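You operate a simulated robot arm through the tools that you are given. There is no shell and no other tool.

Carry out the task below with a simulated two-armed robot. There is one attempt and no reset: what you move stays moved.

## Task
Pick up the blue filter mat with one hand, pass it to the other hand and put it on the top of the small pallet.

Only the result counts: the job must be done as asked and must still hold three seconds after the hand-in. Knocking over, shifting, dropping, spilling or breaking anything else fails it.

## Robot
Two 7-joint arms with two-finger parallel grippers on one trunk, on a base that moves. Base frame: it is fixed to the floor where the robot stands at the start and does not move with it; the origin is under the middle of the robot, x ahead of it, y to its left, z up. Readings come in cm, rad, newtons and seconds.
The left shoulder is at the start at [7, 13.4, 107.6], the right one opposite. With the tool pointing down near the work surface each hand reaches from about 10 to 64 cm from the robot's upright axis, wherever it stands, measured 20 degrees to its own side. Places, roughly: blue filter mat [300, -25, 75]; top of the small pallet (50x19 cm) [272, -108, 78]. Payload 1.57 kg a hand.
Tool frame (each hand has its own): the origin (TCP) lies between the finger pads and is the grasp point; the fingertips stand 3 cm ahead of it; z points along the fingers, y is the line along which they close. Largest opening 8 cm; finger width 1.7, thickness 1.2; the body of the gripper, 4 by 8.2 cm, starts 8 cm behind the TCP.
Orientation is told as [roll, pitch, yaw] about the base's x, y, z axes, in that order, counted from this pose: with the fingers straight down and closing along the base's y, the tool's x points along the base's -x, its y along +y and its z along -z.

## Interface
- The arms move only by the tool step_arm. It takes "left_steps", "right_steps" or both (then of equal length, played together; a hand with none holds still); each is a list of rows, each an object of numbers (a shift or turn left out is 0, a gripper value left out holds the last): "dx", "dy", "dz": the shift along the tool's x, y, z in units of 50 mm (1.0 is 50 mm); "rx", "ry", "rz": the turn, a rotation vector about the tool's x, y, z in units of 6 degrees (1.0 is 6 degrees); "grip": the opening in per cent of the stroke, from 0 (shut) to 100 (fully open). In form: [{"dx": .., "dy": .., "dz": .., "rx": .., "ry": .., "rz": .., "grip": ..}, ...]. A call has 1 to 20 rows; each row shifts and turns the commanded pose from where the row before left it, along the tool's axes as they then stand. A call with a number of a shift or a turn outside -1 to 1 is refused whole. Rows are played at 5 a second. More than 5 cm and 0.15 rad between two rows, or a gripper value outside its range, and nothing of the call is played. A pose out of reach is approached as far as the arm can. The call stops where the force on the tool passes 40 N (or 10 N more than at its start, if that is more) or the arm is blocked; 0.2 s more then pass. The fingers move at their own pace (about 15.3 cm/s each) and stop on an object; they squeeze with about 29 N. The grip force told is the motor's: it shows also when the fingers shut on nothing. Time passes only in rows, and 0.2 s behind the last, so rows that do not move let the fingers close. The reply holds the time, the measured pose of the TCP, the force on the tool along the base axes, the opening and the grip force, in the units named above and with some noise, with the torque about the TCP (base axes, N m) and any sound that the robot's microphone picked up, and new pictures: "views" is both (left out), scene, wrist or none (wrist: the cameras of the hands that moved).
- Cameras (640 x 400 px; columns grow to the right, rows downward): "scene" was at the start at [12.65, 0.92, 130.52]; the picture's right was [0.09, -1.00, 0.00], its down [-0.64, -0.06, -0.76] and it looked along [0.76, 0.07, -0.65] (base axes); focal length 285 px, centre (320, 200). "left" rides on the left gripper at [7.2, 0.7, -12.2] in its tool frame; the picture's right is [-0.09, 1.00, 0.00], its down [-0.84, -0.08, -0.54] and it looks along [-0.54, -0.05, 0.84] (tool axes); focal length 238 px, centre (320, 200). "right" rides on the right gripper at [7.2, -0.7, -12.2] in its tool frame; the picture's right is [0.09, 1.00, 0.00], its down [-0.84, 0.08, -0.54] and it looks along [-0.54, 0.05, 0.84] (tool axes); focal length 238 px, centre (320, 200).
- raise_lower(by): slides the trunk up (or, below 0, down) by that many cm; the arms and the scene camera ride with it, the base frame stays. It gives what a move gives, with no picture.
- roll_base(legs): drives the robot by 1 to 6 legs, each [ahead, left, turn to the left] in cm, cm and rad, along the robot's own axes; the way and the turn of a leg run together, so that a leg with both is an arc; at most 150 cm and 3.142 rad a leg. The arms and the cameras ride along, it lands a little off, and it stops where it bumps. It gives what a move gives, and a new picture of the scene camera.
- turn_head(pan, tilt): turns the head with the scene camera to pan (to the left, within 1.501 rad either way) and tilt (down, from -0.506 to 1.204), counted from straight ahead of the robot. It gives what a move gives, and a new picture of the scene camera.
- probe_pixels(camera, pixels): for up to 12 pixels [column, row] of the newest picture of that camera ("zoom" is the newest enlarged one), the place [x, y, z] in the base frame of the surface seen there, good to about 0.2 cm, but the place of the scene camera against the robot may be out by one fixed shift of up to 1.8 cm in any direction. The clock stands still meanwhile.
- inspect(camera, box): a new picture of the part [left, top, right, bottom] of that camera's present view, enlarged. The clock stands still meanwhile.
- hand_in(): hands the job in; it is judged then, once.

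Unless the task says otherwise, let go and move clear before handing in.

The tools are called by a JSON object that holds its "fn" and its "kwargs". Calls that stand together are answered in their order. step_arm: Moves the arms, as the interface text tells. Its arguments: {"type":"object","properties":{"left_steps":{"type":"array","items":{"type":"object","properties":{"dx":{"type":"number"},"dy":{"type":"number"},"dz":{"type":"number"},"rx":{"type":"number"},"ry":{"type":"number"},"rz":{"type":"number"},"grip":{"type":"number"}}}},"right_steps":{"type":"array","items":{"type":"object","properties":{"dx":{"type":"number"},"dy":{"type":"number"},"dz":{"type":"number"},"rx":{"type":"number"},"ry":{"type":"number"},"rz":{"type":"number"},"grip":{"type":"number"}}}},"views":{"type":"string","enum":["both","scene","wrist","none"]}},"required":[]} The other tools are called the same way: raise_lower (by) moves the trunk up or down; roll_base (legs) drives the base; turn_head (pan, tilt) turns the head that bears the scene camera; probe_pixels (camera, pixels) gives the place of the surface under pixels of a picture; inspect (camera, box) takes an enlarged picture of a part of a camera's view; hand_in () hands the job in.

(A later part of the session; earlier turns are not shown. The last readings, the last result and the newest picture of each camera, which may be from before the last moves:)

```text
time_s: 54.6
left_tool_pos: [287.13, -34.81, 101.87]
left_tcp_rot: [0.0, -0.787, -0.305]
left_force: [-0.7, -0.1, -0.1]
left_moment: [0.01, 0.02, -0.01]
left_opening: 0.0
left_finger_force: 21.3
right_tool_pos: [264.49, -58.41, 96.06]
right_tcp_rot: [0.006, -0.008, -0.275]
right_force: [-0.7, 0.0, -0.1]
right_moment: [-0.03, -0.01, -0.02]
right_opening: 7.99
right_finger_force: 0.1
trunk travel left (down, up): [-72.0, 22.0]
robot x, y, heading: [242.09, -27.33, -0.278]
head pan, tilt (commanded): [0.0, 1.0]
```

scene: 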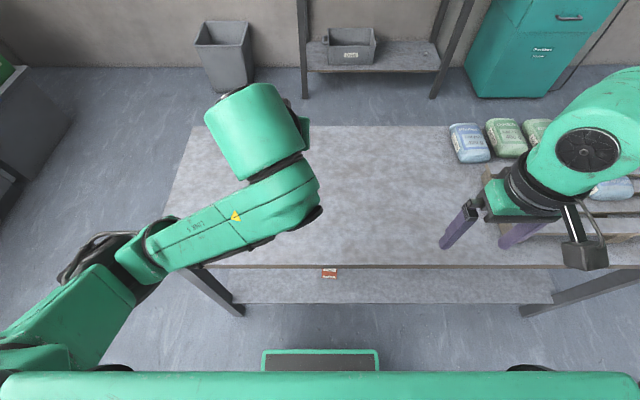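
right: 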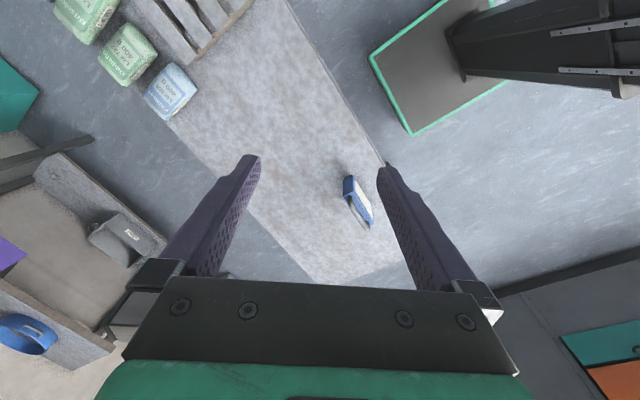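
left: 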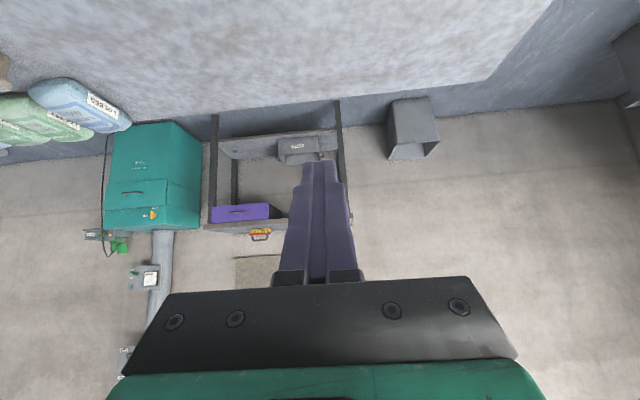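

The left opening reads 0.0: the mat has slipped out during the turn, and the left arm has folded over the view. I'll look around with the head to find where it went.

{"fn": "turn_head", "kwargs": {"pan": 0.3, "tilt": 1.1}}

{"fn": "turn_head", "kwargs": {"pan": -0.4, "tilt": 1.1}}

```text
time_s: 55.4
left_tool_pos: [287.19, -34.83, 101.75]
left_tcp_rot: [-0.001, -0.786, -0.309]
left_force: [0.1, 1.0, -0.1]
left_moment: [0.0, -0.03, -0.01]
left_opening: 0.0
left_finger_force: 21.5
right_tool_pos: [264.48, -58.39, 96.19]
right_tcp_rot: [0.005, -0.005, -0.276]
right_force: [-0.4, 0.1, 0.1]
right_moment: [0.0, -0.04, 0.0]
right_opening: 8.02
right_finger_force: 0.0
trunk travel left (down, up): [-72.0, 22.0]
robot x, y, heading: [242.02, -27.55, -0.276]
head pan, tilt (commanded): [0.3, 1.1]
```

scene: 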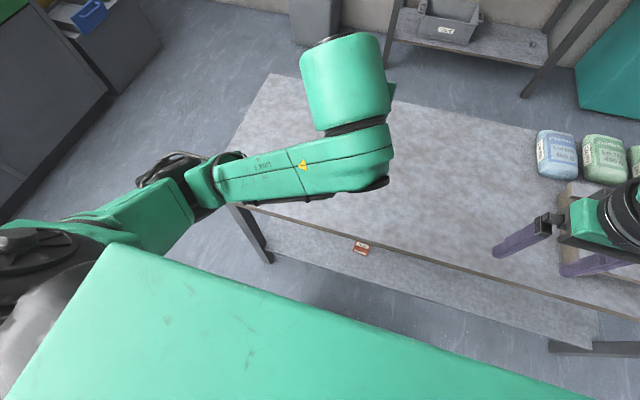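

```text
time_s: 56.5
left_tool_pos: [287.21, -34.81, 101.92]
left_tcp_rot: [0.0, -0.785, -0.309]
left_force: [-0.4, -0.1, 0.0]
left_moment: [-0.01, -0.01, 0.01]
left_opening: 0.03
left_finger_force: 21.2
right_tool_pos: [264.63, -58.4, 96.22]
right_tcp_rot: [0.005, -0.004, -0.277]
right_force: [0.0, 0.9, 0.5]
right_moment: [-0.02, 0.01, -0.01]
right_opening: 8.0
right_finger_force: 0.0
trunk travel left (down, up): [-72.0, 22.0]
robot x, y, heading: [242.26, -27.13, -0.279]
head pan, tilt (commanded): [-0.4, 1.1]
```

scene: 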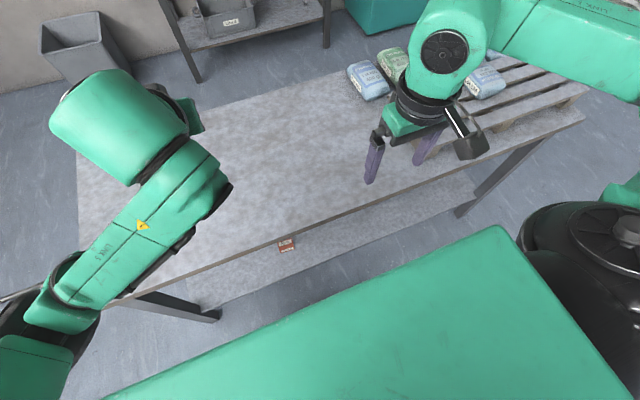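

The mat isn't in the open parts of the table in either view, so it is likely hidden beneath the left arm. I'll look through the right wrist camera and zoom there.

{"fn": "inspect", "kwargs": {"camera": "right", "box": [0, 0, 640, 400]}}

{"fn": "raise_lower", "kwargs": {"by": 22}}

{"fn": "turn_head", "kwargs": {"pan": 0.1, "tilt": 0.95}}

```text
1.00 times, centred on (320, 200) of right (not enlarged: the box is as wide or as high as the picture)
```

zoom: 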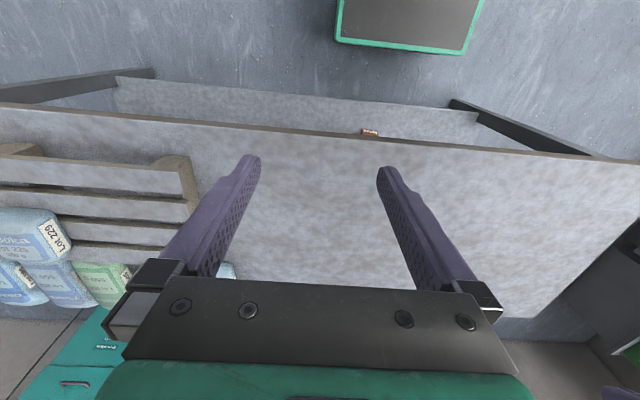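

```text
time_s: 58.8
left_tool_pos: [287.18, -34.75, 123.87]
left_tcp_rot: [-0.001, -0.785, -0.307]
left_force: [-0.5, -0.6, 0.6]
left_moment: [0.0, -0.04, 0.03]
left_opening: 0.01
left_finger_force: 20.9
right_tool_pos: [264.66, -58.26, 118.12]
right_tcp_rot: [0.004, -0.006, -0.277]
right_force: [-1.0, 0.0, 0.0]
right_moment: [-0.02, 0.04, 0.01]
right_opening: 7.98
right_finger_force: 0.1
trunk travel left (down, up): [-94.0, 0.0]
robot x, y, heading: [242.18, -27.43, -0.279]
head pan, tilt (commanded): [-0.4, 1.1]
```

```text
time_s: 59.7
left_tool_pos: [287.23, -34.79, 123.86]
left_tcp_rot: [0.002, -0.787, -0.307]
left_force: [0.2, -0.6, 0.2]
left_moment: [-0.01, 0.02, 0.0]
left_opening: 0.0
left_finger_force: 21.0
right_tool_pos: [264.66, -58.36, 118.13]
right_tcp_rot: [0.007, -0.008, -0.275]
right_force: [0.2, -0.9, -0.5]
right_moment: [0.0, 0.04, 0.01]
right_opening: 8.0
right_finger_force: 0.0
trunk travel left (down, up): [-94.0, 0.0]
robot x, y, heading: [242.28, -27.7, -0.277]
head pan, tilt (commanded): [0.099, 0.949]
```

scene: 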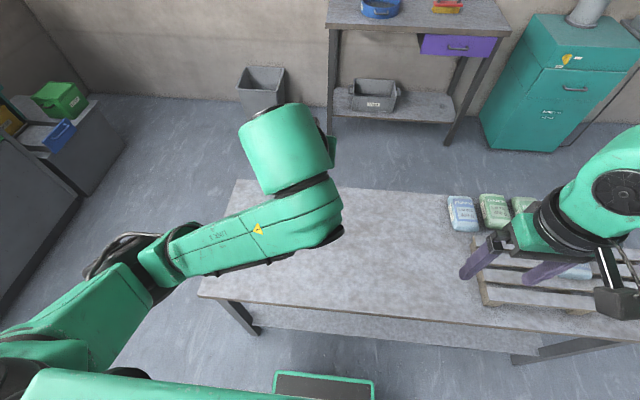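

The table parts in view look empty, so I'll swing the left hand out to the left at this height to uncover what is beneath it.

{"fn": "step_arm", "kwargs": {"left_steps": [{"dy": 0.9, "grip": 30}, {"dy": 0.9}, {"dy": 0.9}, {"dy": 0.9}, {"dy": 0.9}]}}

```text
time_s: 60.9
left_tool_pos: [294.03, -12.85, 123.9]
left_tcp_rot: [-0.003, -0.787, -0.308]
left_force: [0.2, -0.4, 0.5]
left_moment: [-0.02, 0.0, 0.01]
left_opening: 2.42
left_finger_force: 0.1
right_tool_pos: [264.66, -57.99, 118.35]
right_tcp_rot: [0.002, -0.009, -0.275]
right_force: [0.0, -0.6, 0.5]
right_moment: [-0.03, -0.01, 0.0]
right_opening: 7.99
right_finger_force: 0.0
trunk travel left (down, up): [-94.0, 0.0]
robot x, y, heading: [242.16, -27.38, -0.278]
head pan, tilt (commanded): [0.099, 0.949]
```

scene: 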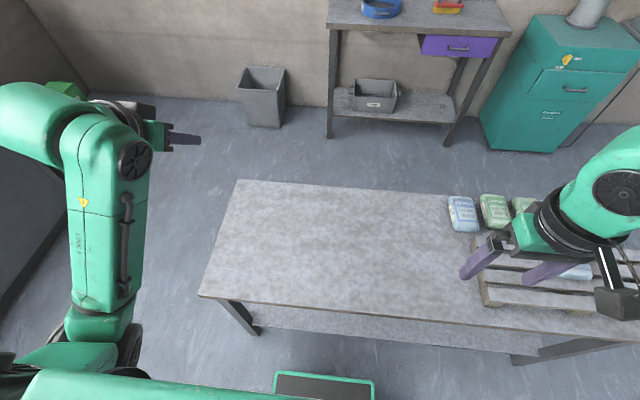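
left: 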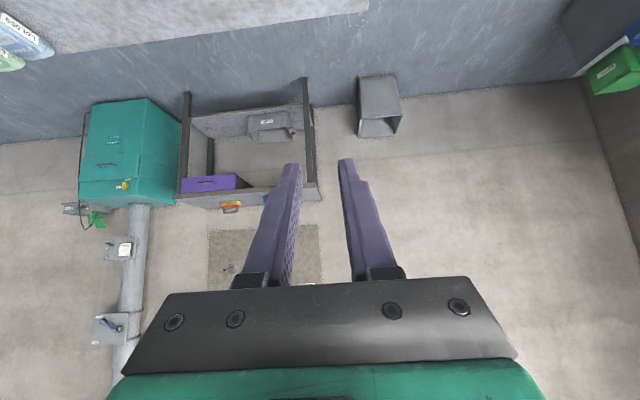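

The tabletop is empty where the mat was, so it must have been thrown to the floor. I'll sweep the head to find it.

{"fn": "turn_head", "kwargs": {"pan": 0.7, "tilt": 0.7}}

{"fn": "turn_head", "kwargs": {"pan": -0.6, "tilt": 0.6}}

{"fn": "turn_head", "kwargs": {"pan": 0.05, "tilt": 0.55}}

```text
time_s: 61.9
left_tool_pos: [293.94, -13.41, 123.84]
left_tcp_rot: [0.001, -0.786, -0.308]
left_force: [-0.2, 0.1, 0.4]
left_moment: [0.02, 0.02, -0.01]
left_opening: 2.36
left_finger_force: 0.1
right_tool_pos: [264.6, -58.35, 118.21]
right_tcp_rot: [0.005, -0.005, -0.276]
right_force: [-0.1, 0.0, -0.5]
right_moment: [0.0, 0.01, -0.02]
right_opening: 8.02
right_finger_force: 0.1
trunk travel left (down, up): [-94.0, 0.0]
robot x, y, heading: [242.66, -27.47, -0.277]
head pan, tilt (commanded): [0.7, 0.7]
```

scene: 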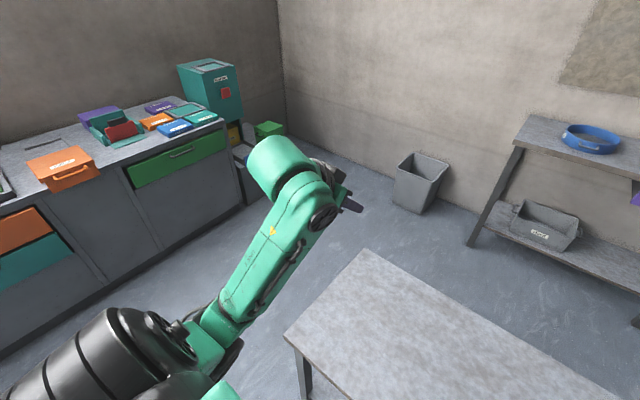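

```text
time_s: 63.4
left_tool_pos: [294.03, -13.26, 123.89]
left_tcp_rot: [-0.002, -0.783, -0.306]
left_force: [0.7, -0.3, 1.1]
left_moment: [-0.02, 0.02, 0.0]
left_opening: 2.41
left_finger_force: 0.0
right_tool_pos: [264.65, -58.36, 118.14]
right_tcp_rot: [0.007, -0.005, -0.276]
right_force: [-0.1, 0.5, -0.2]
right_moment: [0.0, -0.04, 0.02]
right_opening: 8.0
right_finger_force: 0.1
trunk travel left (down, up): [-94.0, 0.0]
robot x, y, heading: [242.09, -27.18, -0.276]
head pan, tilt (commanded): [-0.6, 0.6]
```

scene: 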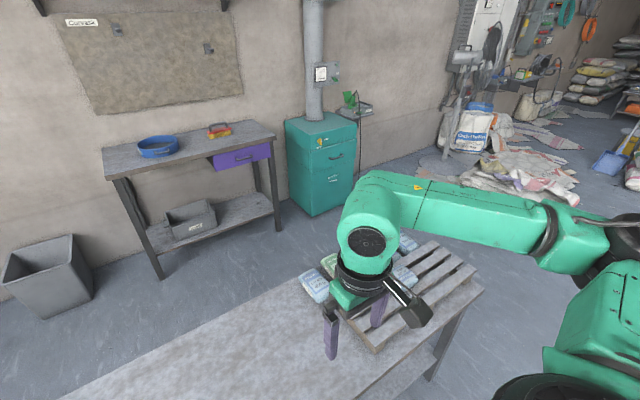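

```text
time_s: 64.4
left_tool_pos: [294.0, -13.32, 124.01]
left_tcp_rot: [-0.001, -0.784, -0.307]
left_force: [-0.6, -0.3, 1.0]
left_moment: [0.02, 0.01, 0.0]
left_opening: 2.4
left_finger_force: 0.0
right_tool_pos: [264.62, -58.35, 118.19]
right_tcp_rot: [0.005, -0.008, -0.276]
right_force: [-0.1, -0.7, 0.7]
right_moment: [-0.01, 0.0, -0.01]
right_opening: 8.01
right_finger_force: 0.0
trunk travel left (down, up): [-94.0, 0.0]
robot x, y, heading: [242.25, -27.26, -0.276]
head pan, tilt (commanded): [0.051, 0.55]
```

scene: 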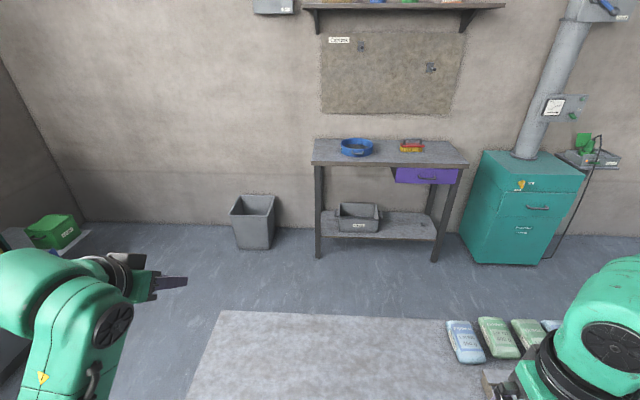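

Still not in view on the far floor. I'll check the floor near the robot and under the table edge with the head tilted right down on both sides.

{"fn": "turn_head", "kwargs": {"pan": 0.0, "tilt": 1.2}}

{"fn": "turn_head", "kwargs": {"pan": 1.3, "tilt": 0.9}}

{"fn": "turn_head", "kwargs": {"pan": 0.5, "tilt": 1.1}}

{"fn": "turn_head", "kwargs": {"pan": -0.9, "tilt": 1.0}}

```text
time_s: 65.5
left_tool_pos: [293.97, -13.29, 124.09]
left_tcp_rot: [0.0, -0.786, -0.307]
left_force: [0.0, 0.4, 0.1]
left_moment: [0.02, 0.02, 0.01]
left_opening: 2.37
left_finger_force: 0.1
right_tool_pos: [264.54, -58.27, 118.14]
right_tcp_rot: [0.006, -0.007, -0.276]
right_force: [-0.5, 0.3, 0.5]
right_moment: [-0.01, -0.01, 0.02]
right_opening: 7.97
right_finger_force: 0.0
trunk travel left (down, up): [-94.0, 0.0]
robot x, y, heading: [242.48, -27.22, -0.273]
head pan, tilt (commanded): [0.0, 1.201]
```

scene: 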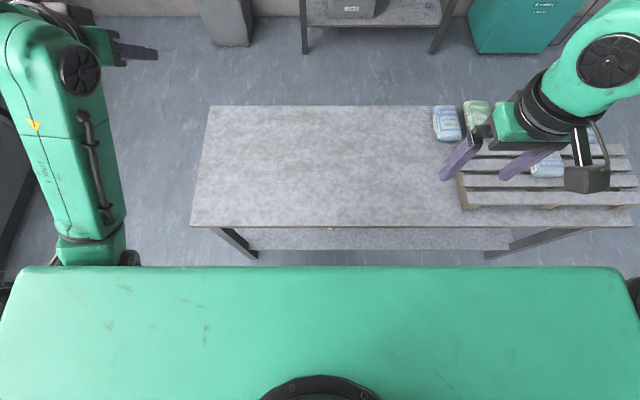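

```text
time_s: 66.9
left_tool_pos: [293.98, -13.28, 124.03]
left_tcp_rot: [0.0, -0.787, -0.308]
left_force: [-0.2, -0.7, -0.3]
left_moment: [0.0, -0.02, 0.02]
left_opening: 2.41
left_finger_force: 0.1
right_tool_pos: [264.58, -58.3, 118.17]
right_tcp_rot: [0.005, -0.005, -0.276]
right_force: [0.0, 0.3, 0.6]
right_moment: [-0.01, -0.01, -0.03]
right_opening: 7.99
right_finger_force: 0.0
trunk travel left (down, up): [-94.0, 0.0]
robot x, y, heading: [242.18, -26.94, -0.277]
head pan, tilt (commanded): [1.3, 0.901]
```

scene: 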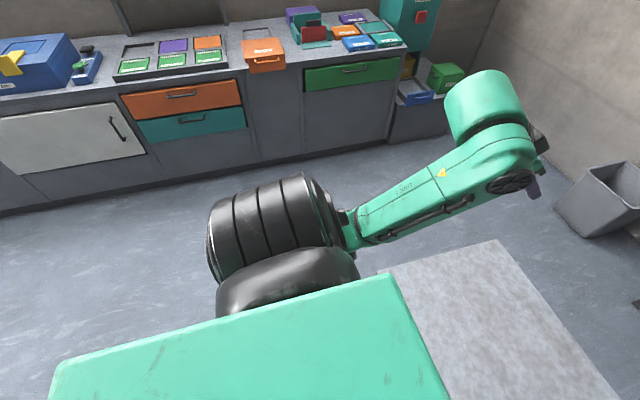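

```text
time_s: 68.1
left_tool_pos: [293.97, -13.22, 123.88]
left_tcp_rot: [-0.002, -0.785, -0.307]
left_force: [-0.4, 0.0, -0.2]
left_moment: [0.04, -0.01, 0.03]
left_opening: 2.39
left_finger_force: 0.0
right_tool_pos: [264.61, -58.31, 118.21]
right_tcp_rot: [0.005, -0.008, -0.277]
right_force: [0.1, 0.4, -0.4]
right_moment: [-0.02, 0.0, 0.0]
right_opening: 8.0
right_finger_force: 0.0
trunk travel left (down, up): [-94.0, 0.0]
robot x, y, heading: [242.46, -27.75, -0.277]
head pan, tilt (commanded): [0.499, 1.1]
```

scene: 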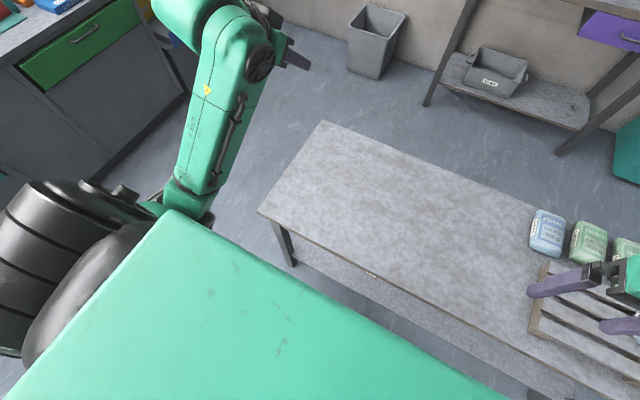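

```text
time_s: 69.6
left_tool_pos: [293.91, -13.2, 123.8]
left_tcp_rot: [-0.002, -0.785, -0.307]
left_force: [-0.5, -0.4, 1.0]
left_moment: [0.01, -0.01, 0.02]
left_opening: 2.39
left_finger_force: 0.1
right_tool_pos: [264.5, -58.37, 118.15]
right_tcp_rot: [0.006, -0.006, -0.276]
right_force: [-0.4, 0.4, 0.3]
right_moment: [-0.03, -0.02, 0.0]
right_opening: 7.99
right_finger_force: 0.1
trunk travel left (down, up): [-94.0, 0.0]
robot x, y, heading: [242.06, -27.26, -0.278]
head pan, tilt (commanded): [-0.901, 1.0]
```

scene: 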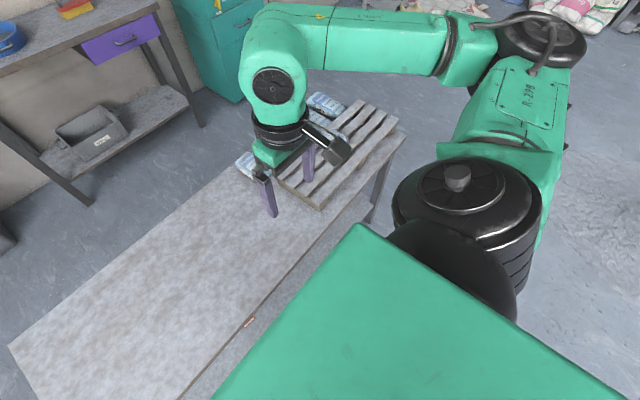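

The mat may lie on the floor or the base plate right in front of the robot, hidden by the torso. I'll back straight off 60 cm and look.

{"fn": "turn_head", "kwargs": {"pan": 0.0, "tilt": 0.95}}

{"fn": "roll_base", "kwargs": {"legs": [[-60, 0, 0]]}}

```text
time_s: 70.8
left_tool_pos: [293.97, -13.39, 123.94]
left_tcp_rot: [-0.001, -0.785, -0.308]
left_force: [-0.3, -0.1, 0.5]
left_moment: [-0.01, -0.01, -0.01]
left_opening: 2.39
left_finger_force: 0.1
right_tool_pos: [264.54, -58.31, 118.14]
right_tcp_rot: [0.006, -0.005, -0.276]
right_force: [0.6, 0.7, 0.9]
right_moment: [0.02, 0.0, -0.02]
right_opening: 7.99
right_finger_force: 0.1
trunk travel left (down, up): [-94.0, 0.0]
robot x, y, heading: [242.02, -27.12, -0.277]
head pan, tilt (commanded): [0.0, 0.949]
```

scene: 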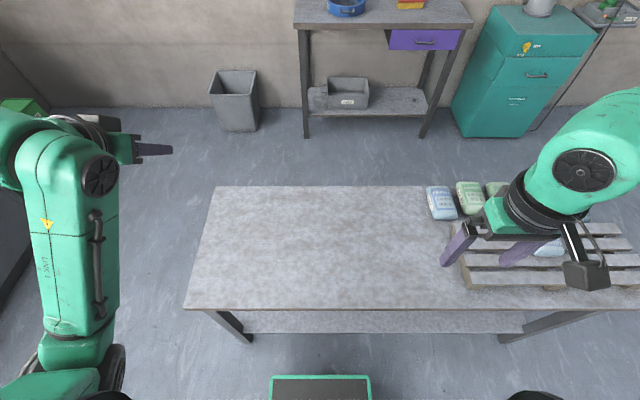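

```text
time_s: 74.2
left_tool_pos: [236.59, 3.17, 123.86]
left_tcp_rot: [-0.002, -0.784, -0.304]
left_force: [0.3, 0.2, -0.3]
left_moment: [0.04, 0.01, 0.02]
left_opening: 2.4
left_finger_force: 0.0
right_tool_pos: [207.25, -41.96, 118.21]
right_tcp_rot: [0.006, -0.005, -0.274]
right_force: [0.5, -0.3, -0.7]
right_moment: [0.0, 0.0, 0.01]
right_opening: 7.99
right_finger_force: 0.1
trunk travel left (down, up): [-94.0, 0.0]
robot x, y, heading: [184.93, -11.16, -0.273]
head pan, tilt (commanded): [0.0, 0.949]
```

scene: 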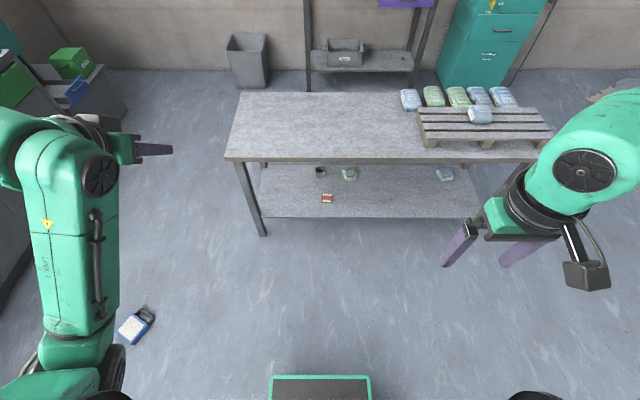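

Found it: the mat lies flat on the floor at about pixel (135, 325), left-front of the base; everything on the table and shelf looks untouched. I'll probe and zoom on it.

{"fn": "inspect", "kwargs": {"camera": "scene", "box": [96, 295, 176, 345]}}

{"fn": "probe_pixels", "kwargs": {"camera": "scene", "pixels": [[118, 332], [134, 344], [136, 315], [150, 325], [148, 311], [133, 328], [180, 330]]}}

```text
8.00 times, centred on (136, 320) of scene
```

zoom: 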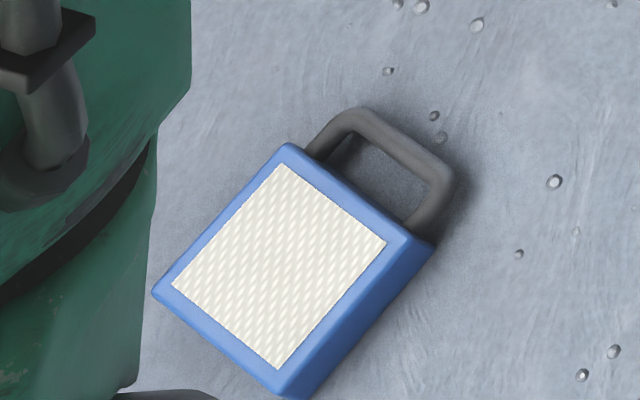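

```text
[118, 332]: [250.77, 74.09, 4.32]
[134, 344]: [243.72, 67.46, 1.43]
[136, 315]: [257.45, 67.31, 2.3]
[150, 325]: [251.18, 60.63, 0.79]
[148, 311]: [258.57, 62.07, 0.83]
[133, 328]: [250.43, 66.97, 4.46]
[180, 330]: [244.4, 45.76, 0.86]
```

The mat lies flat, mesh up, handle toward the upper right in the zoom. I'll probe its corners and handle precisely to plan a floor pick by the handle bar.

{"fn": "probe_pixels", "kwargs": {"camera": "zoom", "pixels": [[165, 290], [290, 152], [425, 240], [283, 385], [345, 118], [447, 180], [400, 145], [380, 190], [320, 140], [415, 215], [280, 265], [470, 270]]}}

```text
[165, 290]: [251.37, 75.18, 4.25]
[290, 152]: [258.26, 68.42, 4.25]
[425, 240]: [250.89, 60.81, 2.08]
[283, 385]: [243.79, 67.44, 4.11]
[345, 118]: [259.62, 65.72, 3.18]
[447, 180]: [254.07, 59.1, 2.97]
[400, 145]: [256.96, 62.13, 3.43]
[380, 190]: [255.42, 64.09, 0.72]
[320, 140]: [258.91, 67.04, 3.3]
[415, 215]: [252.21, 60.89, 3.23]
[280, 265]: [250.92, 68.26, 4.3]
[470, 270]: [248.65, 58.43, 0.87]
```

The mat's centre is about [252.3, 68] on the floor with the handle bar heading about 0.80 rad and its body on the left side of that heading, so the left hand can pick the bar from above and later roll it upright. First I'll level the left hand back to fingers-down here in free space, checking the arm's posture.

{"fn": "step_arm", "kwargs": {"left_steps": [{"ry": 1, "grip": 100}, {"ry": 1}, {"ry": 1}, {"ry": 1}, {"ry": 1}, {"ry": 1}, {"ry": 1}, {"ry": 0.5}], "views": "scene"}}

```text
time_s: 76.0
left_tool_pos: [236.44, 3.08, 123.82]
left_tcp_rot: [0.001, 0.002, -0.303]
left_force: [0.2, 0.9, 0.0]
left_moment: [-0.01, 0.01, -0.01]
left_opening: 8.02
left_finger_force: 0.1
right_tool_pos: [207.27, -41.97, 118.16]
right_tcp_rot: [0.006, -0.003, -0.272]
right_force: [0.2, -0.3, -0.6]
right_moment: [0.01, -0.02, 0.02]
right_opening: 7.99
right_finger_force: 0.0
trunk travel left (down, up): [-94.0, 0.0]
robot x, y, heading: [184.2, -11.15, -0.273]
head pan, tilt (commanded): [0.0, 0.949]
```

scene: 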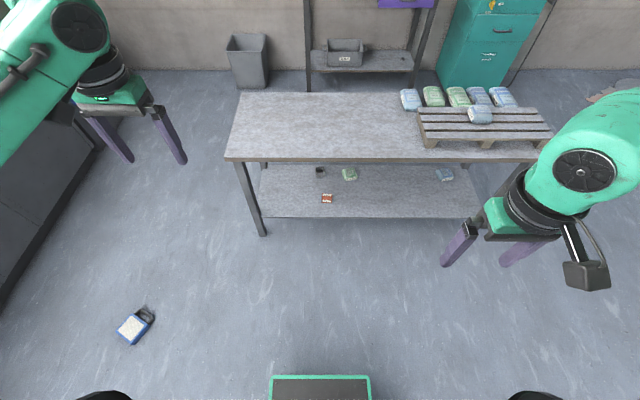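

The left arm is back in its normal posture, hand level. I'll now drive to about [230.5, 24.7] with heading 0.60, so the mat's handle bar ends up about 44 cm ahead and 15 cm left.

{"fn": "roll_base", "kwargs": {"legs": [[34.9, 47.1, 0], [0, 0, 0.873]]}}

{"fn": "turn_head", "kwargs": {"pan": 0.2, "tilt": 1.15}}

```text
time_s: 81.6
left_tool_pos: [253.06, 73.34, 123.78]
left_tcp_rot: [-0.001, 0.0, 0.575]
left_force: [-0.6, 0.4, 0.0]
left_moment: [-0.03, 0.0, 0.01]
left_opening: 8.01
left_finger_force: 0.0
right_tool_pos: [269.2, 22.03, 118.16]
right_tcp_rot: [0.005, -0.005, 0.606]
right_force: [-0.5, -0.4, 0.7]
right_moment: [0.02, -0.01, -0.01]
right_opening: 8.0
right_finger_force: 0.1
trunk travel left (down, up): [-94.0, 0.0]
robot x, y, heading: [231.07, 24.39, 0.604]
head pan, tilt (commanded): [0.0, 0.949]
```

scene: 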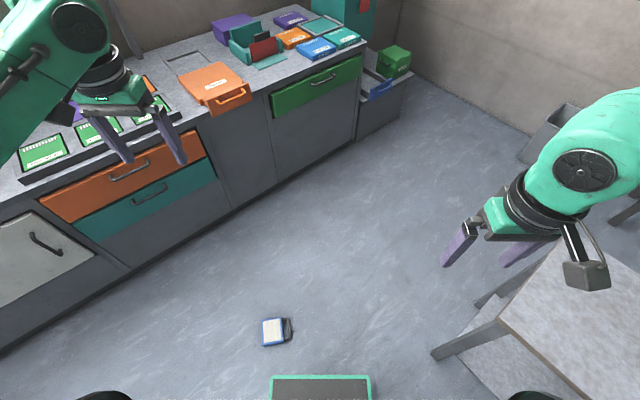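

```text
time_s: 82.3
left_tool_pos: [253.02, 73.34, 123.86]
left_tcp_rot: [0.001, 0.0, 0.575]
left_force: [-0.2, 0.1, 0.4]
left_moment: [0.03, -0.01, -0.01]
left_opening: 8.0
left_finger_force: 0.2
right_tool_pos: [269.04, 22.22, 118.24]
right_tcp_rot: [0.005, -0.007, 0.607]
right_force: [0.4, -0.8, 0.6]
right_moment: [0.0, 0.01, 0.01]
right_opening: 7.99
right_finger_force: 0.0
trunk travel left (down, up): [-94.0, 0.0]
robot x, y, heading: [231.1, 24.59, 0.606]
head pan, tilt (commanded): [0.201, 1.15]
```

scene: 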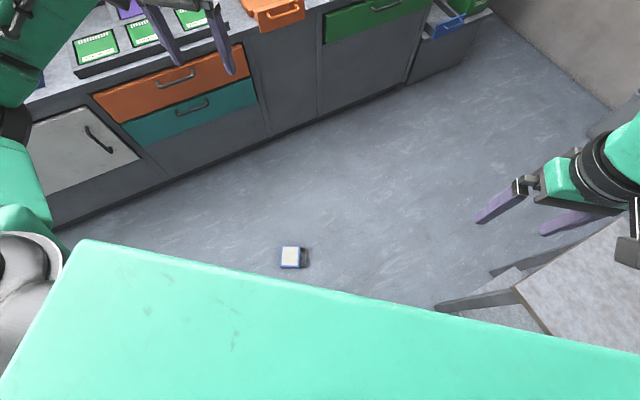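

The mat is at pixel (290, 257) with the counter beyond at left and the table to the right. I'll probe the counter front, table corner and mat to check clearances for lowering the arms.

{"fn": "probe_pixels", "kwargs": {"camera": "scene", "pixels": [[60, 222], [270, 132], [410, 82], [50, 105], [250, 35], [515, 287], [440, 303], [555, 335], [636, 215], [495, 270], [290, 257], [305, 257]]}}

{"fn": "inspect", "kwargs": {"camera": "left", "box": [0, 0, 640, 400]}}

```text
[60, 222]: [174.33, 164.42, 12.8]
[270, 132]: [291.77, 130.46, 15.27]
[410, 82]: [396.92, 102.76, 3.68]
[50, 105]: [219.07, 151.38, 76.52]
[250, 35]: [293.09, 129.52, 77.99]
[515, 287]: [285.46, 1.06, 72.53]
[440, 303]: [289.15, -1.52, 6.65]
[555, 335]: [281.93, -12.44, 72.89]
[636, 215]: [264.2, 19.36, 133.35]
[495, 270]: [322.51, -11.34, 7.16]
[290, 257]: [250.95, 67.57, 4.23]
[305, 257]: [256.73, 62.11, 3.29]
```

```text
1.00 times, centred on (320, 200) of left (not enlarged: the box is as wide or as high as the picture)
```

zoom: 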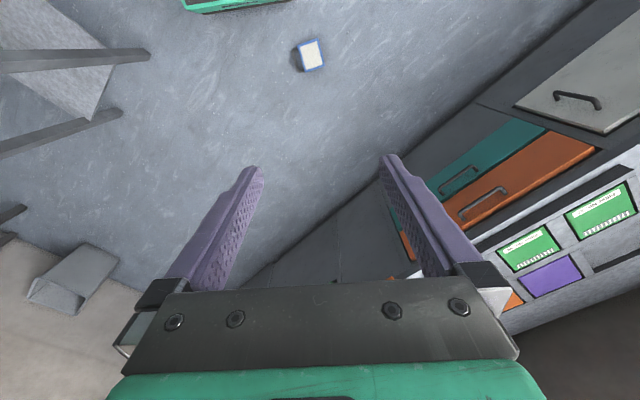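

Counter and left arm are well apart, but I want to see where the right elbow is relative to the table corner before lowering the trunk. I'll look to the right.

{"fn": "turn_head", "kwargs": {"pan": -0.9, "tilt": 0.8}}

```text
time_s: 83.6
left_tool_pos: [252.98, 73.31, 123.84]
left_tcp_rot: [0.0, -0.001, 0.575]
left_force: [-0.3, -0.6, 0.6]
left_moment: [0.0, -0.04, -0.01]
left_opening: 7.99
left_finger_force: 0.1
right_tool_pos: [269.11, 22.13, 118.12]
right_tcp_rot: [0.004, -0.004, 0.605]
right_force: [0.0, -0.6, 0.1]
right_moment: [0.0, 0.01, 0.01]
right_opening: 8.0
right_finger_force: 0.1
trunk travel left (down, up): [-94.0, 0.0]
robot x, y, heading: [231.09, 24.43, 0.604]
head pan, tilt (commanded): [-0.901, 0.799]
```

scene: 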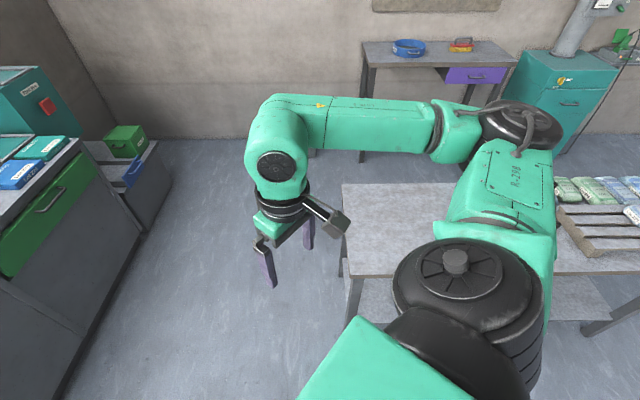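

{"fn": "probe_pixels", "kwargs": {"camera": "scene", "pixels": [[545, 125], [525, 150], [450, 140], [540, 190], [380, 110], [460, 260], [520, 120], [545, 230]]}}

```text
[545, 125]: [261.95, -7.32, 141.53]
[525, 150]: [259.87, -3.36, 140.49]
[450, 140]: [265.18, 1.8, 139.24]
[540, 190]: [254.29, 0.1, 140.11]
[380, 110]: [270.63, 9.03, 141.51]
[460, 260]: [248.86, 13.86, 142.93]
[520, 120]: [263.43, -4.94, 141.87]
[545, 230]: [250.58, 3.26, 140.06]
```

The right elbow (about [262, -7]) stays some 15 cm clear of the table's front edge, so lowering straight down is safe. I'll lower the trunk 80 cm and turn the head back toward the mat.

{"fn": "raise_lower", "kwargs": {"by": -80}}

{"fn": "turn_head", "kwargs": {"pan": 0.25, "tilt": 1.0}}

{"fn": "inspect", "kwargs": {"camera": "left", "box": [0, 0, 640, 400]}}

```text
refused: -80 is not a number from -40 to 40
```

```text
time_s: 85.0
left_tool_pos: [252.98, 73.48, 123.8]
left_tcp_rot: [0.001, 0.001, 0.575]
left_force: [-0.1, -1.0, -0.4]
left_moment: [0.01, -0.02, 0.01]
left_opening: 7.98
left_finger_force: 0.1
right_tool_pos: [269.11, 22.17, 118.19]
right_tcp_rot: [0.007, -0.003, 0.604]
right_force: [-0.2, 0.2, 0.2]
right_moment: [0.01, 0.01, -0.02]
right_opening: 7.99
right_finger_force: 0.1
trunk travel left (down, up): [-94.0, 0.0]
robot x, y, heading: [231.47, 24.28, 0.612]
head pan, tilt (commanded): [0.25, 1.0]
```

scene: 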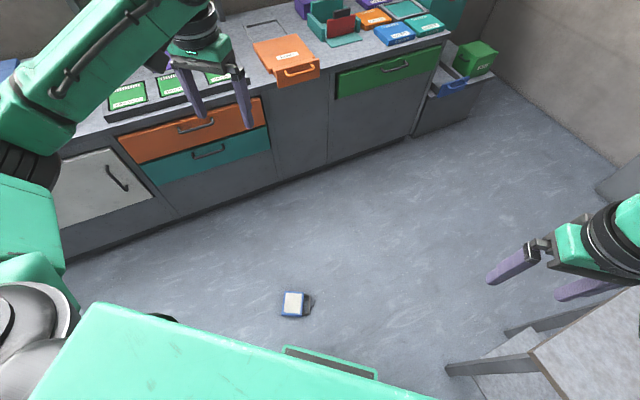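

```text
1.00 times, centred on (320, 200) of left (not enlarged: the box is as wide or as high as the picture)
```

zoom: 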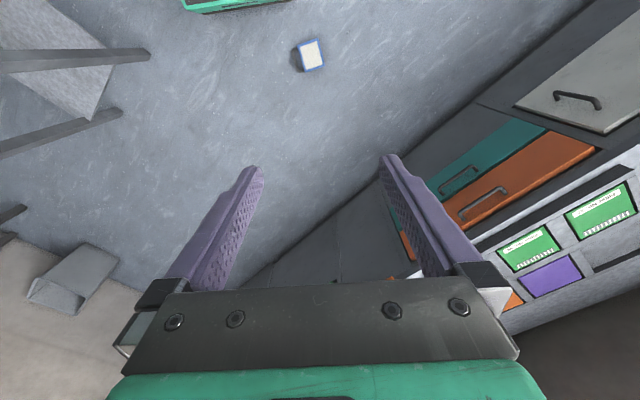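

A single trunk move is limited to 40 cm, so I'll lower by 40 first.

{"fn": "raise_lower", "kwargs": {"by": -40}}

{"fn": "raise_lower", "kwargs": {"by": -38}}

{"fn": "turn_head", "kwargs": {"pan": 0.25, "tilt": 1.0}}

{"fn": "inspect", "kwargs": {"camera": "left", "box": [0, 0, 640, 400]}}

```text
time_s: 88.8
left_tool_pos: [253.06, 73.47, 83.94]
left_tcp_rot: [0.001, 0.001, 0.574]
left_force: [0.9, 0.2, -0.2]
left_moment: [0.03, 0.01, 0.01]
left_opening: 8.0
left_finger_force: 0.0
right_tool_pos: [269.09, 22.3, 78.14]
right_tcp_rot: [0.005, -0.004, 0.605]
right_force: [0.2, 0.2, -0.8]
right_moment: [-0.02, -0.01, 0.02]
right_opening: 8.01
right_finger_force: 0.0
trunk travel left (down, up): [-54.0, 40.0]
robot x, y, heading: [231.27, 24.93, 0.608]
head pan, tilt (commanded): [0.25, 1.0]
```

```text
time_s: 92.5
left_tool_pos: [253.03, 73.52, 45.84]
left_tcp_rot: [-0.002, -0.002, 0.574]
left_force: [0.8, 0.3, -0.7]
left_moment: [-0.03, -0.03, -0.02]
left_opening: 8.01
left_finger_force: 0.1
right_tool_pos: [269.01, 22.13, 40.17]
right_tcp_rot: [0.005, -0.004, 0.606]
right_force: [0.2, -0.2, 0.0]
right_moment: [0.0, 0.0, -0.03]
right_opening: 7.99
right_finger_force: 0.1
trunk travel left (down, up): [-16.0, 78.0]
robot x, y, heading: [231.0, 24.71, 0.606]
head pan, tilt (commanded): [0.25, 1.0]
```

```text
time_s: 93.1
left_tool_pos: [252.92, 73.49, 45.83]
left_tcp_rot: [0.0, -0.001, 0.573]
left_force: [-0.3, 0.2, -0.7]
left_moment: [0.0, 0.03, -0.01]
left_opening: 8.01
left_finger_force: 0.1
right_tool_pos: [269.29, 22.19, 40.15]
right_tcp_rot: [0.006, -0.005, 0.606]
right_force: [-0.1, -0.1, -0.4]
right_moment: [-0.01, -0.04, 0.0]
right_opening: 8.0
right_finger_force: 0.1
trunk travel left (down, up): [-16.0, 78.0]
robot x, y, heading: [231.01, 24.67, 0.608]
head pan, tilt (commanded): [0.25, 1.0]
```

scene: 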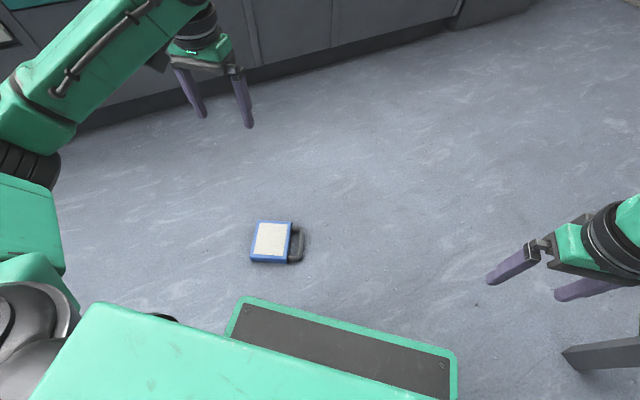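

```text
1.00 times, centred on (320, 200) of left (not enlarged: the box is as wide or as high as the picture)
```

zoom: 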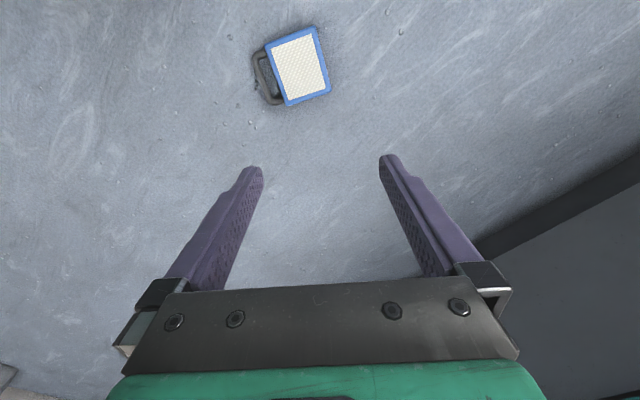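

The wrist camera sees the mat at (295, 65) with the handle on the left side. I'll zoom in and probe its handle bar ends and body corners.

{"fn": "inspect", "kwargs": {"camera": "left", "box": [232, 15, 360, 95]}}

```text
5.00 times, centred on (296, 55) of left
```

zoom: 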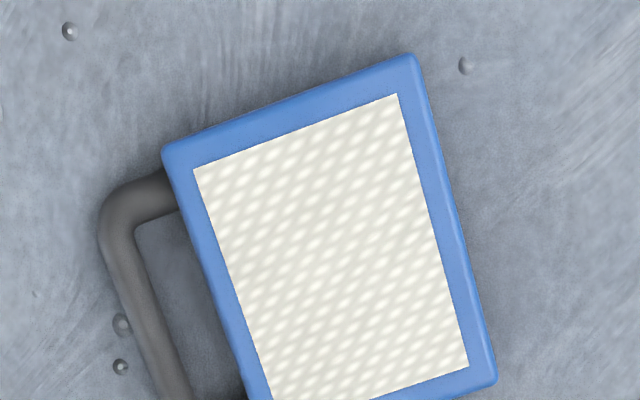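

{"fn": "probe_pixels", "kwargs": {"camera": "zoom", "pixels": [[170, 150], [408, 62], [490, 375], [255, 390], [118, 225], [135, 290], [165, 360], [180, 395], [150, 192], [330, 250], [60, 300], [185, 330]]}}

{"fn": "inspect", "kwargs": {"camera": "left", "box": [232, 45, 360, 125]}}

```text
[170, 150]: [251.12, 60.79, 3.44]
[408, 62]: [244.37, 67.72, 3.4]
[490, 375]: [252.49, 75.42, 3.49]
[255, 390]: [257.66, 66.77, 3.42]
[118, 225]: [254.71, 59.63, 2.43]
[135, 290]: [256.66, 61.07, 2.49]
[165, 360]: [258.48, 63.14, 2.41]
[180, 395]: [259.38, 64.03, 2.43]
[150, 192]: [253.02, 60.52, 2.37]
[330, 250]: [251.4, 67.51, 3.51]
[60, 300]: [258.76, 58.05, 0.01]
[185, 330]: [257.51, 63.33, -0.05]
```

```text
5.00 times, centred on (296, 85) of left
```

zoom: 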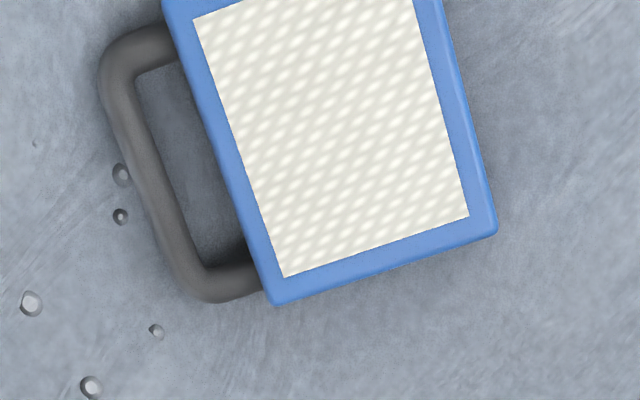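

I have the near half; now I'll probe the bar and inner loop edges in this second zoom.

{"fn": "probe_pixels", "kwargs": {"camera": "zoom", "pixels": [[115, 85], [135, 135], [152, 180], [172, 225], [192, 268], [170, 165], [140, 80], [215, 262], [222, 180], [205, 150], [275, 300], [235, 285]]}}

```text
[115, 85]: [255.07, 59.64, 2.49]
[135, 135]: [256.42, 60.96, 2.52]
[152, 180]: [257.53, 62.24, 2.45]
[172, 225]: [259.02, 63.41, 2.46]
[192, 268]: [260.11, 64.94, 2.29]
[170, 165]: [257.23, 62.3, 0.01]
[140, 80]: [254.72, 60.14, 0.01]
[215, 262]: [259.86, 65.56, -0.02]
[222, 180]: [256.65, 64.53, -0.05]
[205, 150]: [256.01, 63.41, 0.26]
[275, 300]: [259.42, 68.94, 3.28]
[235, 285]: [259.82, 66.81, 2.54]
```

The bar runs along heading about 0.78 with its centre at [257.65, 62.2], top z≈2.45, and about 2.7 cm clear gap inside the loop. I'll turn the left hand to yaw 0.78, set the opening to 2.8 cm and bring it to 15 cm above the far part of the bar.

{"fn": "step_arm", "kwargs": {"left_steps": [{"rz": -0.985, "grip": 35}, {"rz": -0.985}, {"dx": 0.069, "dy": -0.324, "dz": 0.88}, {"dx": 0.069, "dy": -0.324, "dz": 0.88}, {"dx": 0.069, "dy": -0.324, "dz": 0.88}, {"dx": 0.069, "dy": -0.324, "dz": 0.88}, {"dx": 0.069, "dy": -0.324, "dz": 0.88}, {"dx": 0.069, "dy": -0.324, "dz": 0.88}, {"dx": 0.069, "dy": -0.324, "dz": 0.88}, {}]}}

```text
time_s: 95.3
left_tool_pos: [259.24, 63.58, 14.88]
left_tcp_rot: [0.0, 0.001, 0.779]
left_force: [0.1, -0.9, -0.6]
left_moment: [0.0, -0.03, -0.01]
left_opening: 2.79
left_finger_force: 0.0
right_tool_pos: [269.02, 22.15, 40.27]
right_tcp_rot: [0.004, -0.007, 0.605]
right_force: [0.2, 0.3, -0.4]
right_moment: [0.0, 0.01, -0.02]
right_opening: 7.99
right_finger_force: 0.1
trunk travel left (down, up): [-16.0, 78.0]
robot x, y, heading: [231.42, 24.25, 0.604]
head pan, tilt (commanded): [0.25, 1.0]
```

scene: 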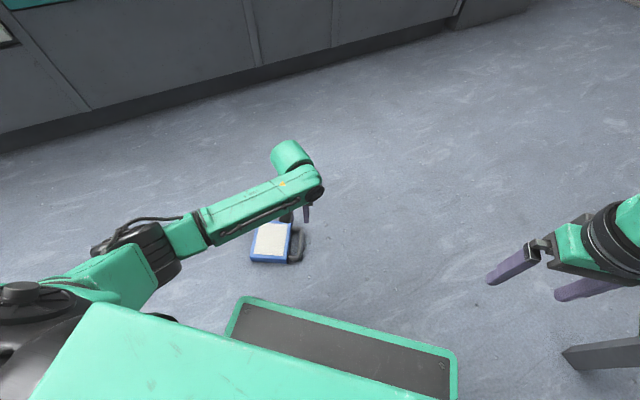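
left: 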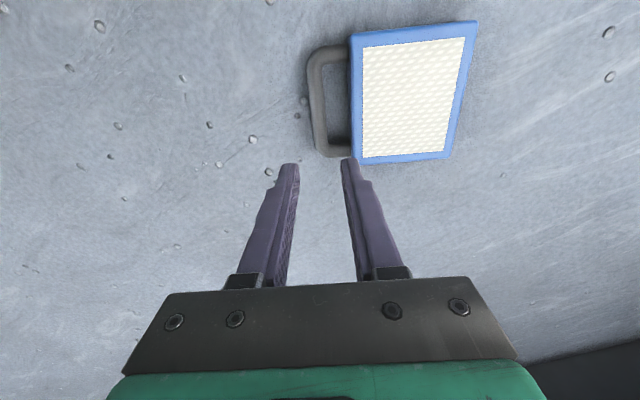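

The hand is 15 cm above the bar, yaw 0.779, opening 2.79. I'll zoom and re-probe the bar near the bottom of the handle at (325, 145) before descending.

{"fn": "inspect", "kwargs": {"camera": "left", "box": [272, 30, 400, 110]}}

{"fn": "probe_pixels", "kwargs": {"camera": "left", "pixels": [[315, 70], [317, 90], [319, 110], [322, 130], [326, 145], [349, 60], [352, 100], [355, 145], [338, 90], [345, 135], [353, 35], [450, 150]]}}

```text
5.00 times, centred on (336, 70) of left
```

zoom: 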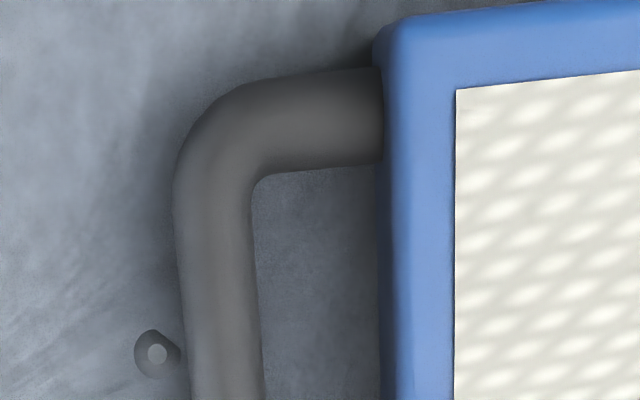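

```text
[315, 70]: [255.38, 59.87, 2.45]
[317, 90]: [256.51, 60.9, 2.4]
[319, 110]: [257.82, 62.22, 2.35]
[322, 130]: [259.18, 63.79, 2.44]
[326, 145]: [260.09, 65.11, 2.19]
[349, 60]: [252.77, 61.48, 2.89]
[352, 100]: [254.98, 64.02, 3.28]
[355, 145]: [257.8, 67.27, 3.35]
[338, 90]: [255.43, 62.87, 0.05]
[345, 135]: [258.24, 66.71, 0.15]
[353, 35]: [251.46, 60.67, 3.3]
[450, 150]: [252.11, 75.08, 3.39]
```

The bar lies within 0.2 cm of the finger mid-line and the inner finger has room beside the body. I'll descend 11.4 cm.

{"fn": "step_arm", "kwargs": {"left_steps": [{"dz": 0.6, "dy": 0.02}, {"dz": 0.6}, {"dz": 0.6}, {"dz": 0.3}, {"dz": 0.18}, {}]}}

```text
time_s: 96.7
left_tool_pos: [259.19, 63.73, 3.57]
left_tcp_rot: [0.001, 0.0, 0.78]
left_force: [0.0, -0.1, -0.1]
left_moment: [0.02, -0.02, -0.02]
left_opening: 2.79
left_finger_force: 0.0
right_tool_pos: [269.16, 22.19, 40.34]
right_tcp_rot: [0.006, -0.004, 0.606]
right_force: [0.0, -0.6, 0.4]
right_moment: [0.01, -0.02, -0.02]
right_opening: 8.0
right_finger_force: 0.1
trunk travel left (down, up): [-16.0, 78.0]
robot x, y, heading: [231.0, 24.33, 0.608]
head pan, tilt (commanded): [0.25, 1.0]
```

scene: 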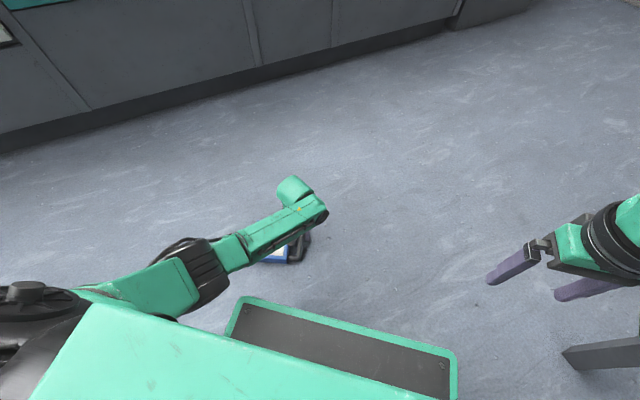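
left: 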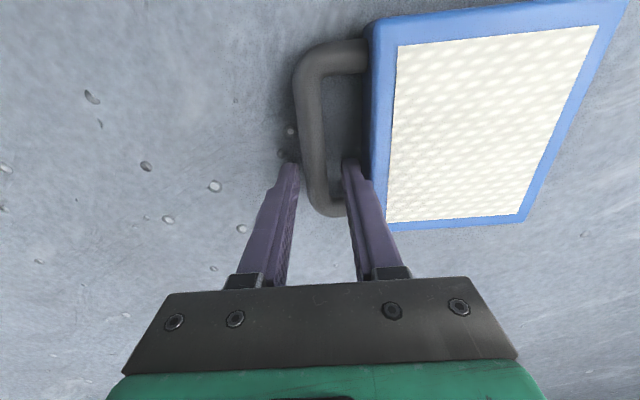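

The bar (px 300–335) is between the fingertips, with one finger inside the loop and no force. Closing the left gripper.

{"fn": "step_arm", "kwargs": {"left_steps": [{"grip": 0}, {}, {}, {}], "views": "wrist"}}

```text
time_s: 97.7
left_tool_pos: [259.19, 63.67, 3.59]
left_tcp_rot: [-0.001, -0.001, 0.781]
left_force: [0.5, -0.2, -0.3]
left_moment: [0.05, -0.08, -0.01]
left_opening: 1.43
left_finger_force: 28.5
right_tool_pos: [269.15, 22.22, 40.11]
right_tcp_rot: [0.005, -0.005, 0.605]
right_force: [-0.7, -0.2, -0.9]
right_moment: [0.01, -0.04, 0.02]
right_opening: 8.0
right_finger_force: 0.1
trunk travel left (down, up): [-16.0, 78.0]
robot x, y, heading: [230.42, 24.43, 0.606]
head pan, tilt (commanded): [0.25, 1.0]
```

left: 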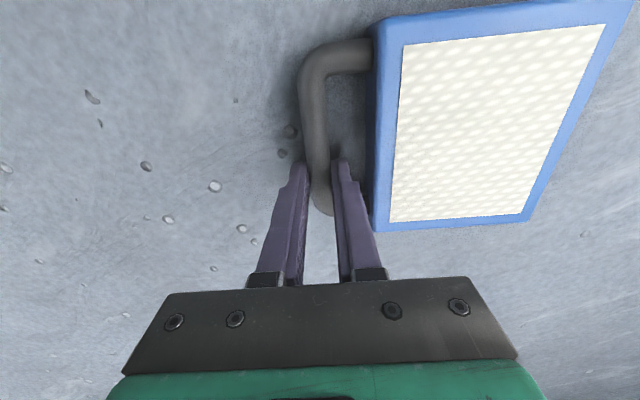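

The bar is gripped at 1.43 cm with 28.5 N. I'll lift with the trunk only (arm joints fixed), starting with 10 cm to check the hold.

{"fn": "raise_lower", "kwargs": {"by": 10}}

{"fn": "inspect", "kwargs": {"camera": "left", "box": [0, 0, 640, 400]}}

```text
time_s: 99.0
left_tool_pos: [259.07, 63.77, 13.68]
left_tcp_rot: [-0.001, 0.0, 0.78]
left_force: [-0.2, -0.5, -0.9]
left_moment: [-0.1, -0.1, -0.04]
left_opening: 1.41
left_finger_force: 29.5
right_tool_pos: [269.09, 22.04, 50.14]
right_tcp_rot: [0.006, -0.004, 0.606]
right_force: [-0.2, -0.7, 0.6]
right_moment: [0.02, 0.02, -0.05]
right_opening: 8.01
right_finger_force: 0.1
trunk travel left (down, up): [-26.0, 68.0]
robot x, y, heading: [230.86, 24.63, 0.603]
head pan, tilt (commanded): [0.25, 1.0]
```

```text
1.00 times, centred on (320, 200) of left (not enlarged: the box is as wide or as high as the picture)
```

zoom: 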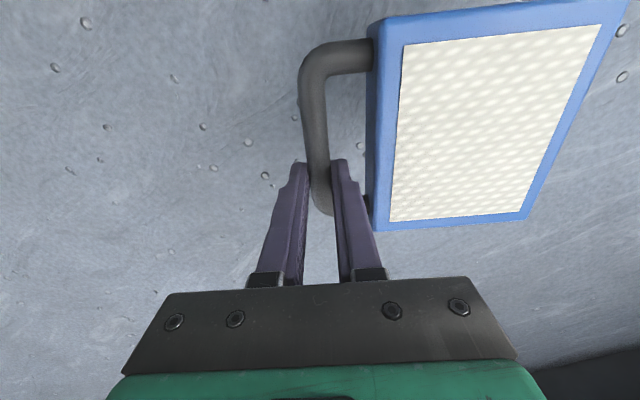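

The mat hangs level and steady, not drooping. I'll raise another 40 cm before trying the roll.

{"fn": "raise_lower", "kwargs": {"by": 40}}

{"fn": "turn_head", "kwargs": {"pan": 0.35, "tilt": 0.9}}

```text
time_s: 102.9
left_tool_pos: [259.25, 63.72, 53.59]
left_tcp_rot: [0.0, 0.001, 0.78]
left_force: [-0.3, -0.1, -2.4]
left_moment: [-0.06, -0.11, -0.02]
left_opening: 1.42
left_finger_force: 29.0
right_tool_pos: [269.11, 22.12, 90.17]
right_tcp_rot: [0.005, -0.006, 0.606]
right_force: [-0.5, 0.7, -0.2]
right_moment: [0.01, 0.01, -0.01]
right_opening: 7.99
right_finger_force: 0.1
trunk travel left (down, up): [-66.0, 28.0]
robot x, y, heading: [231.13, 24.62, 0.605]
head pan, tilt (commanded): [0.25, 1.0]
```

```text
time_s: 103.5
left_tool_pos: [259.21, 63.68, 53.62]
left_tcp_rot: [0.001, 0.0, 0.781]
left_force: [0.4, 0.3, -1.9]
left_moment: [-0.1, -0.11, -0.01]
left_opening: 1.4
left_finger_force: 29.6
right_tool_pos: [269.05, 22.13, 90.1]
right_tcp_rot: [0.005, -0.005, 0.607]
right_force: [0.1, -0.1, 0.1]
right_moment: [0.01, -0.01, 0.0]
right_opening: 8.0
right_finger_force: 0.0
trunk travel left (down, up): [-66.0, 28.0]
robot x, y, heading: [230.73, 24.33, 0.605]
head pan, tilt (commanded): [0.351, 0.901]
```

scene: 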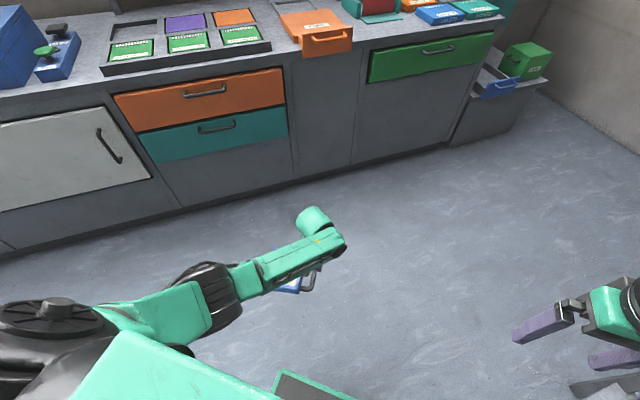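

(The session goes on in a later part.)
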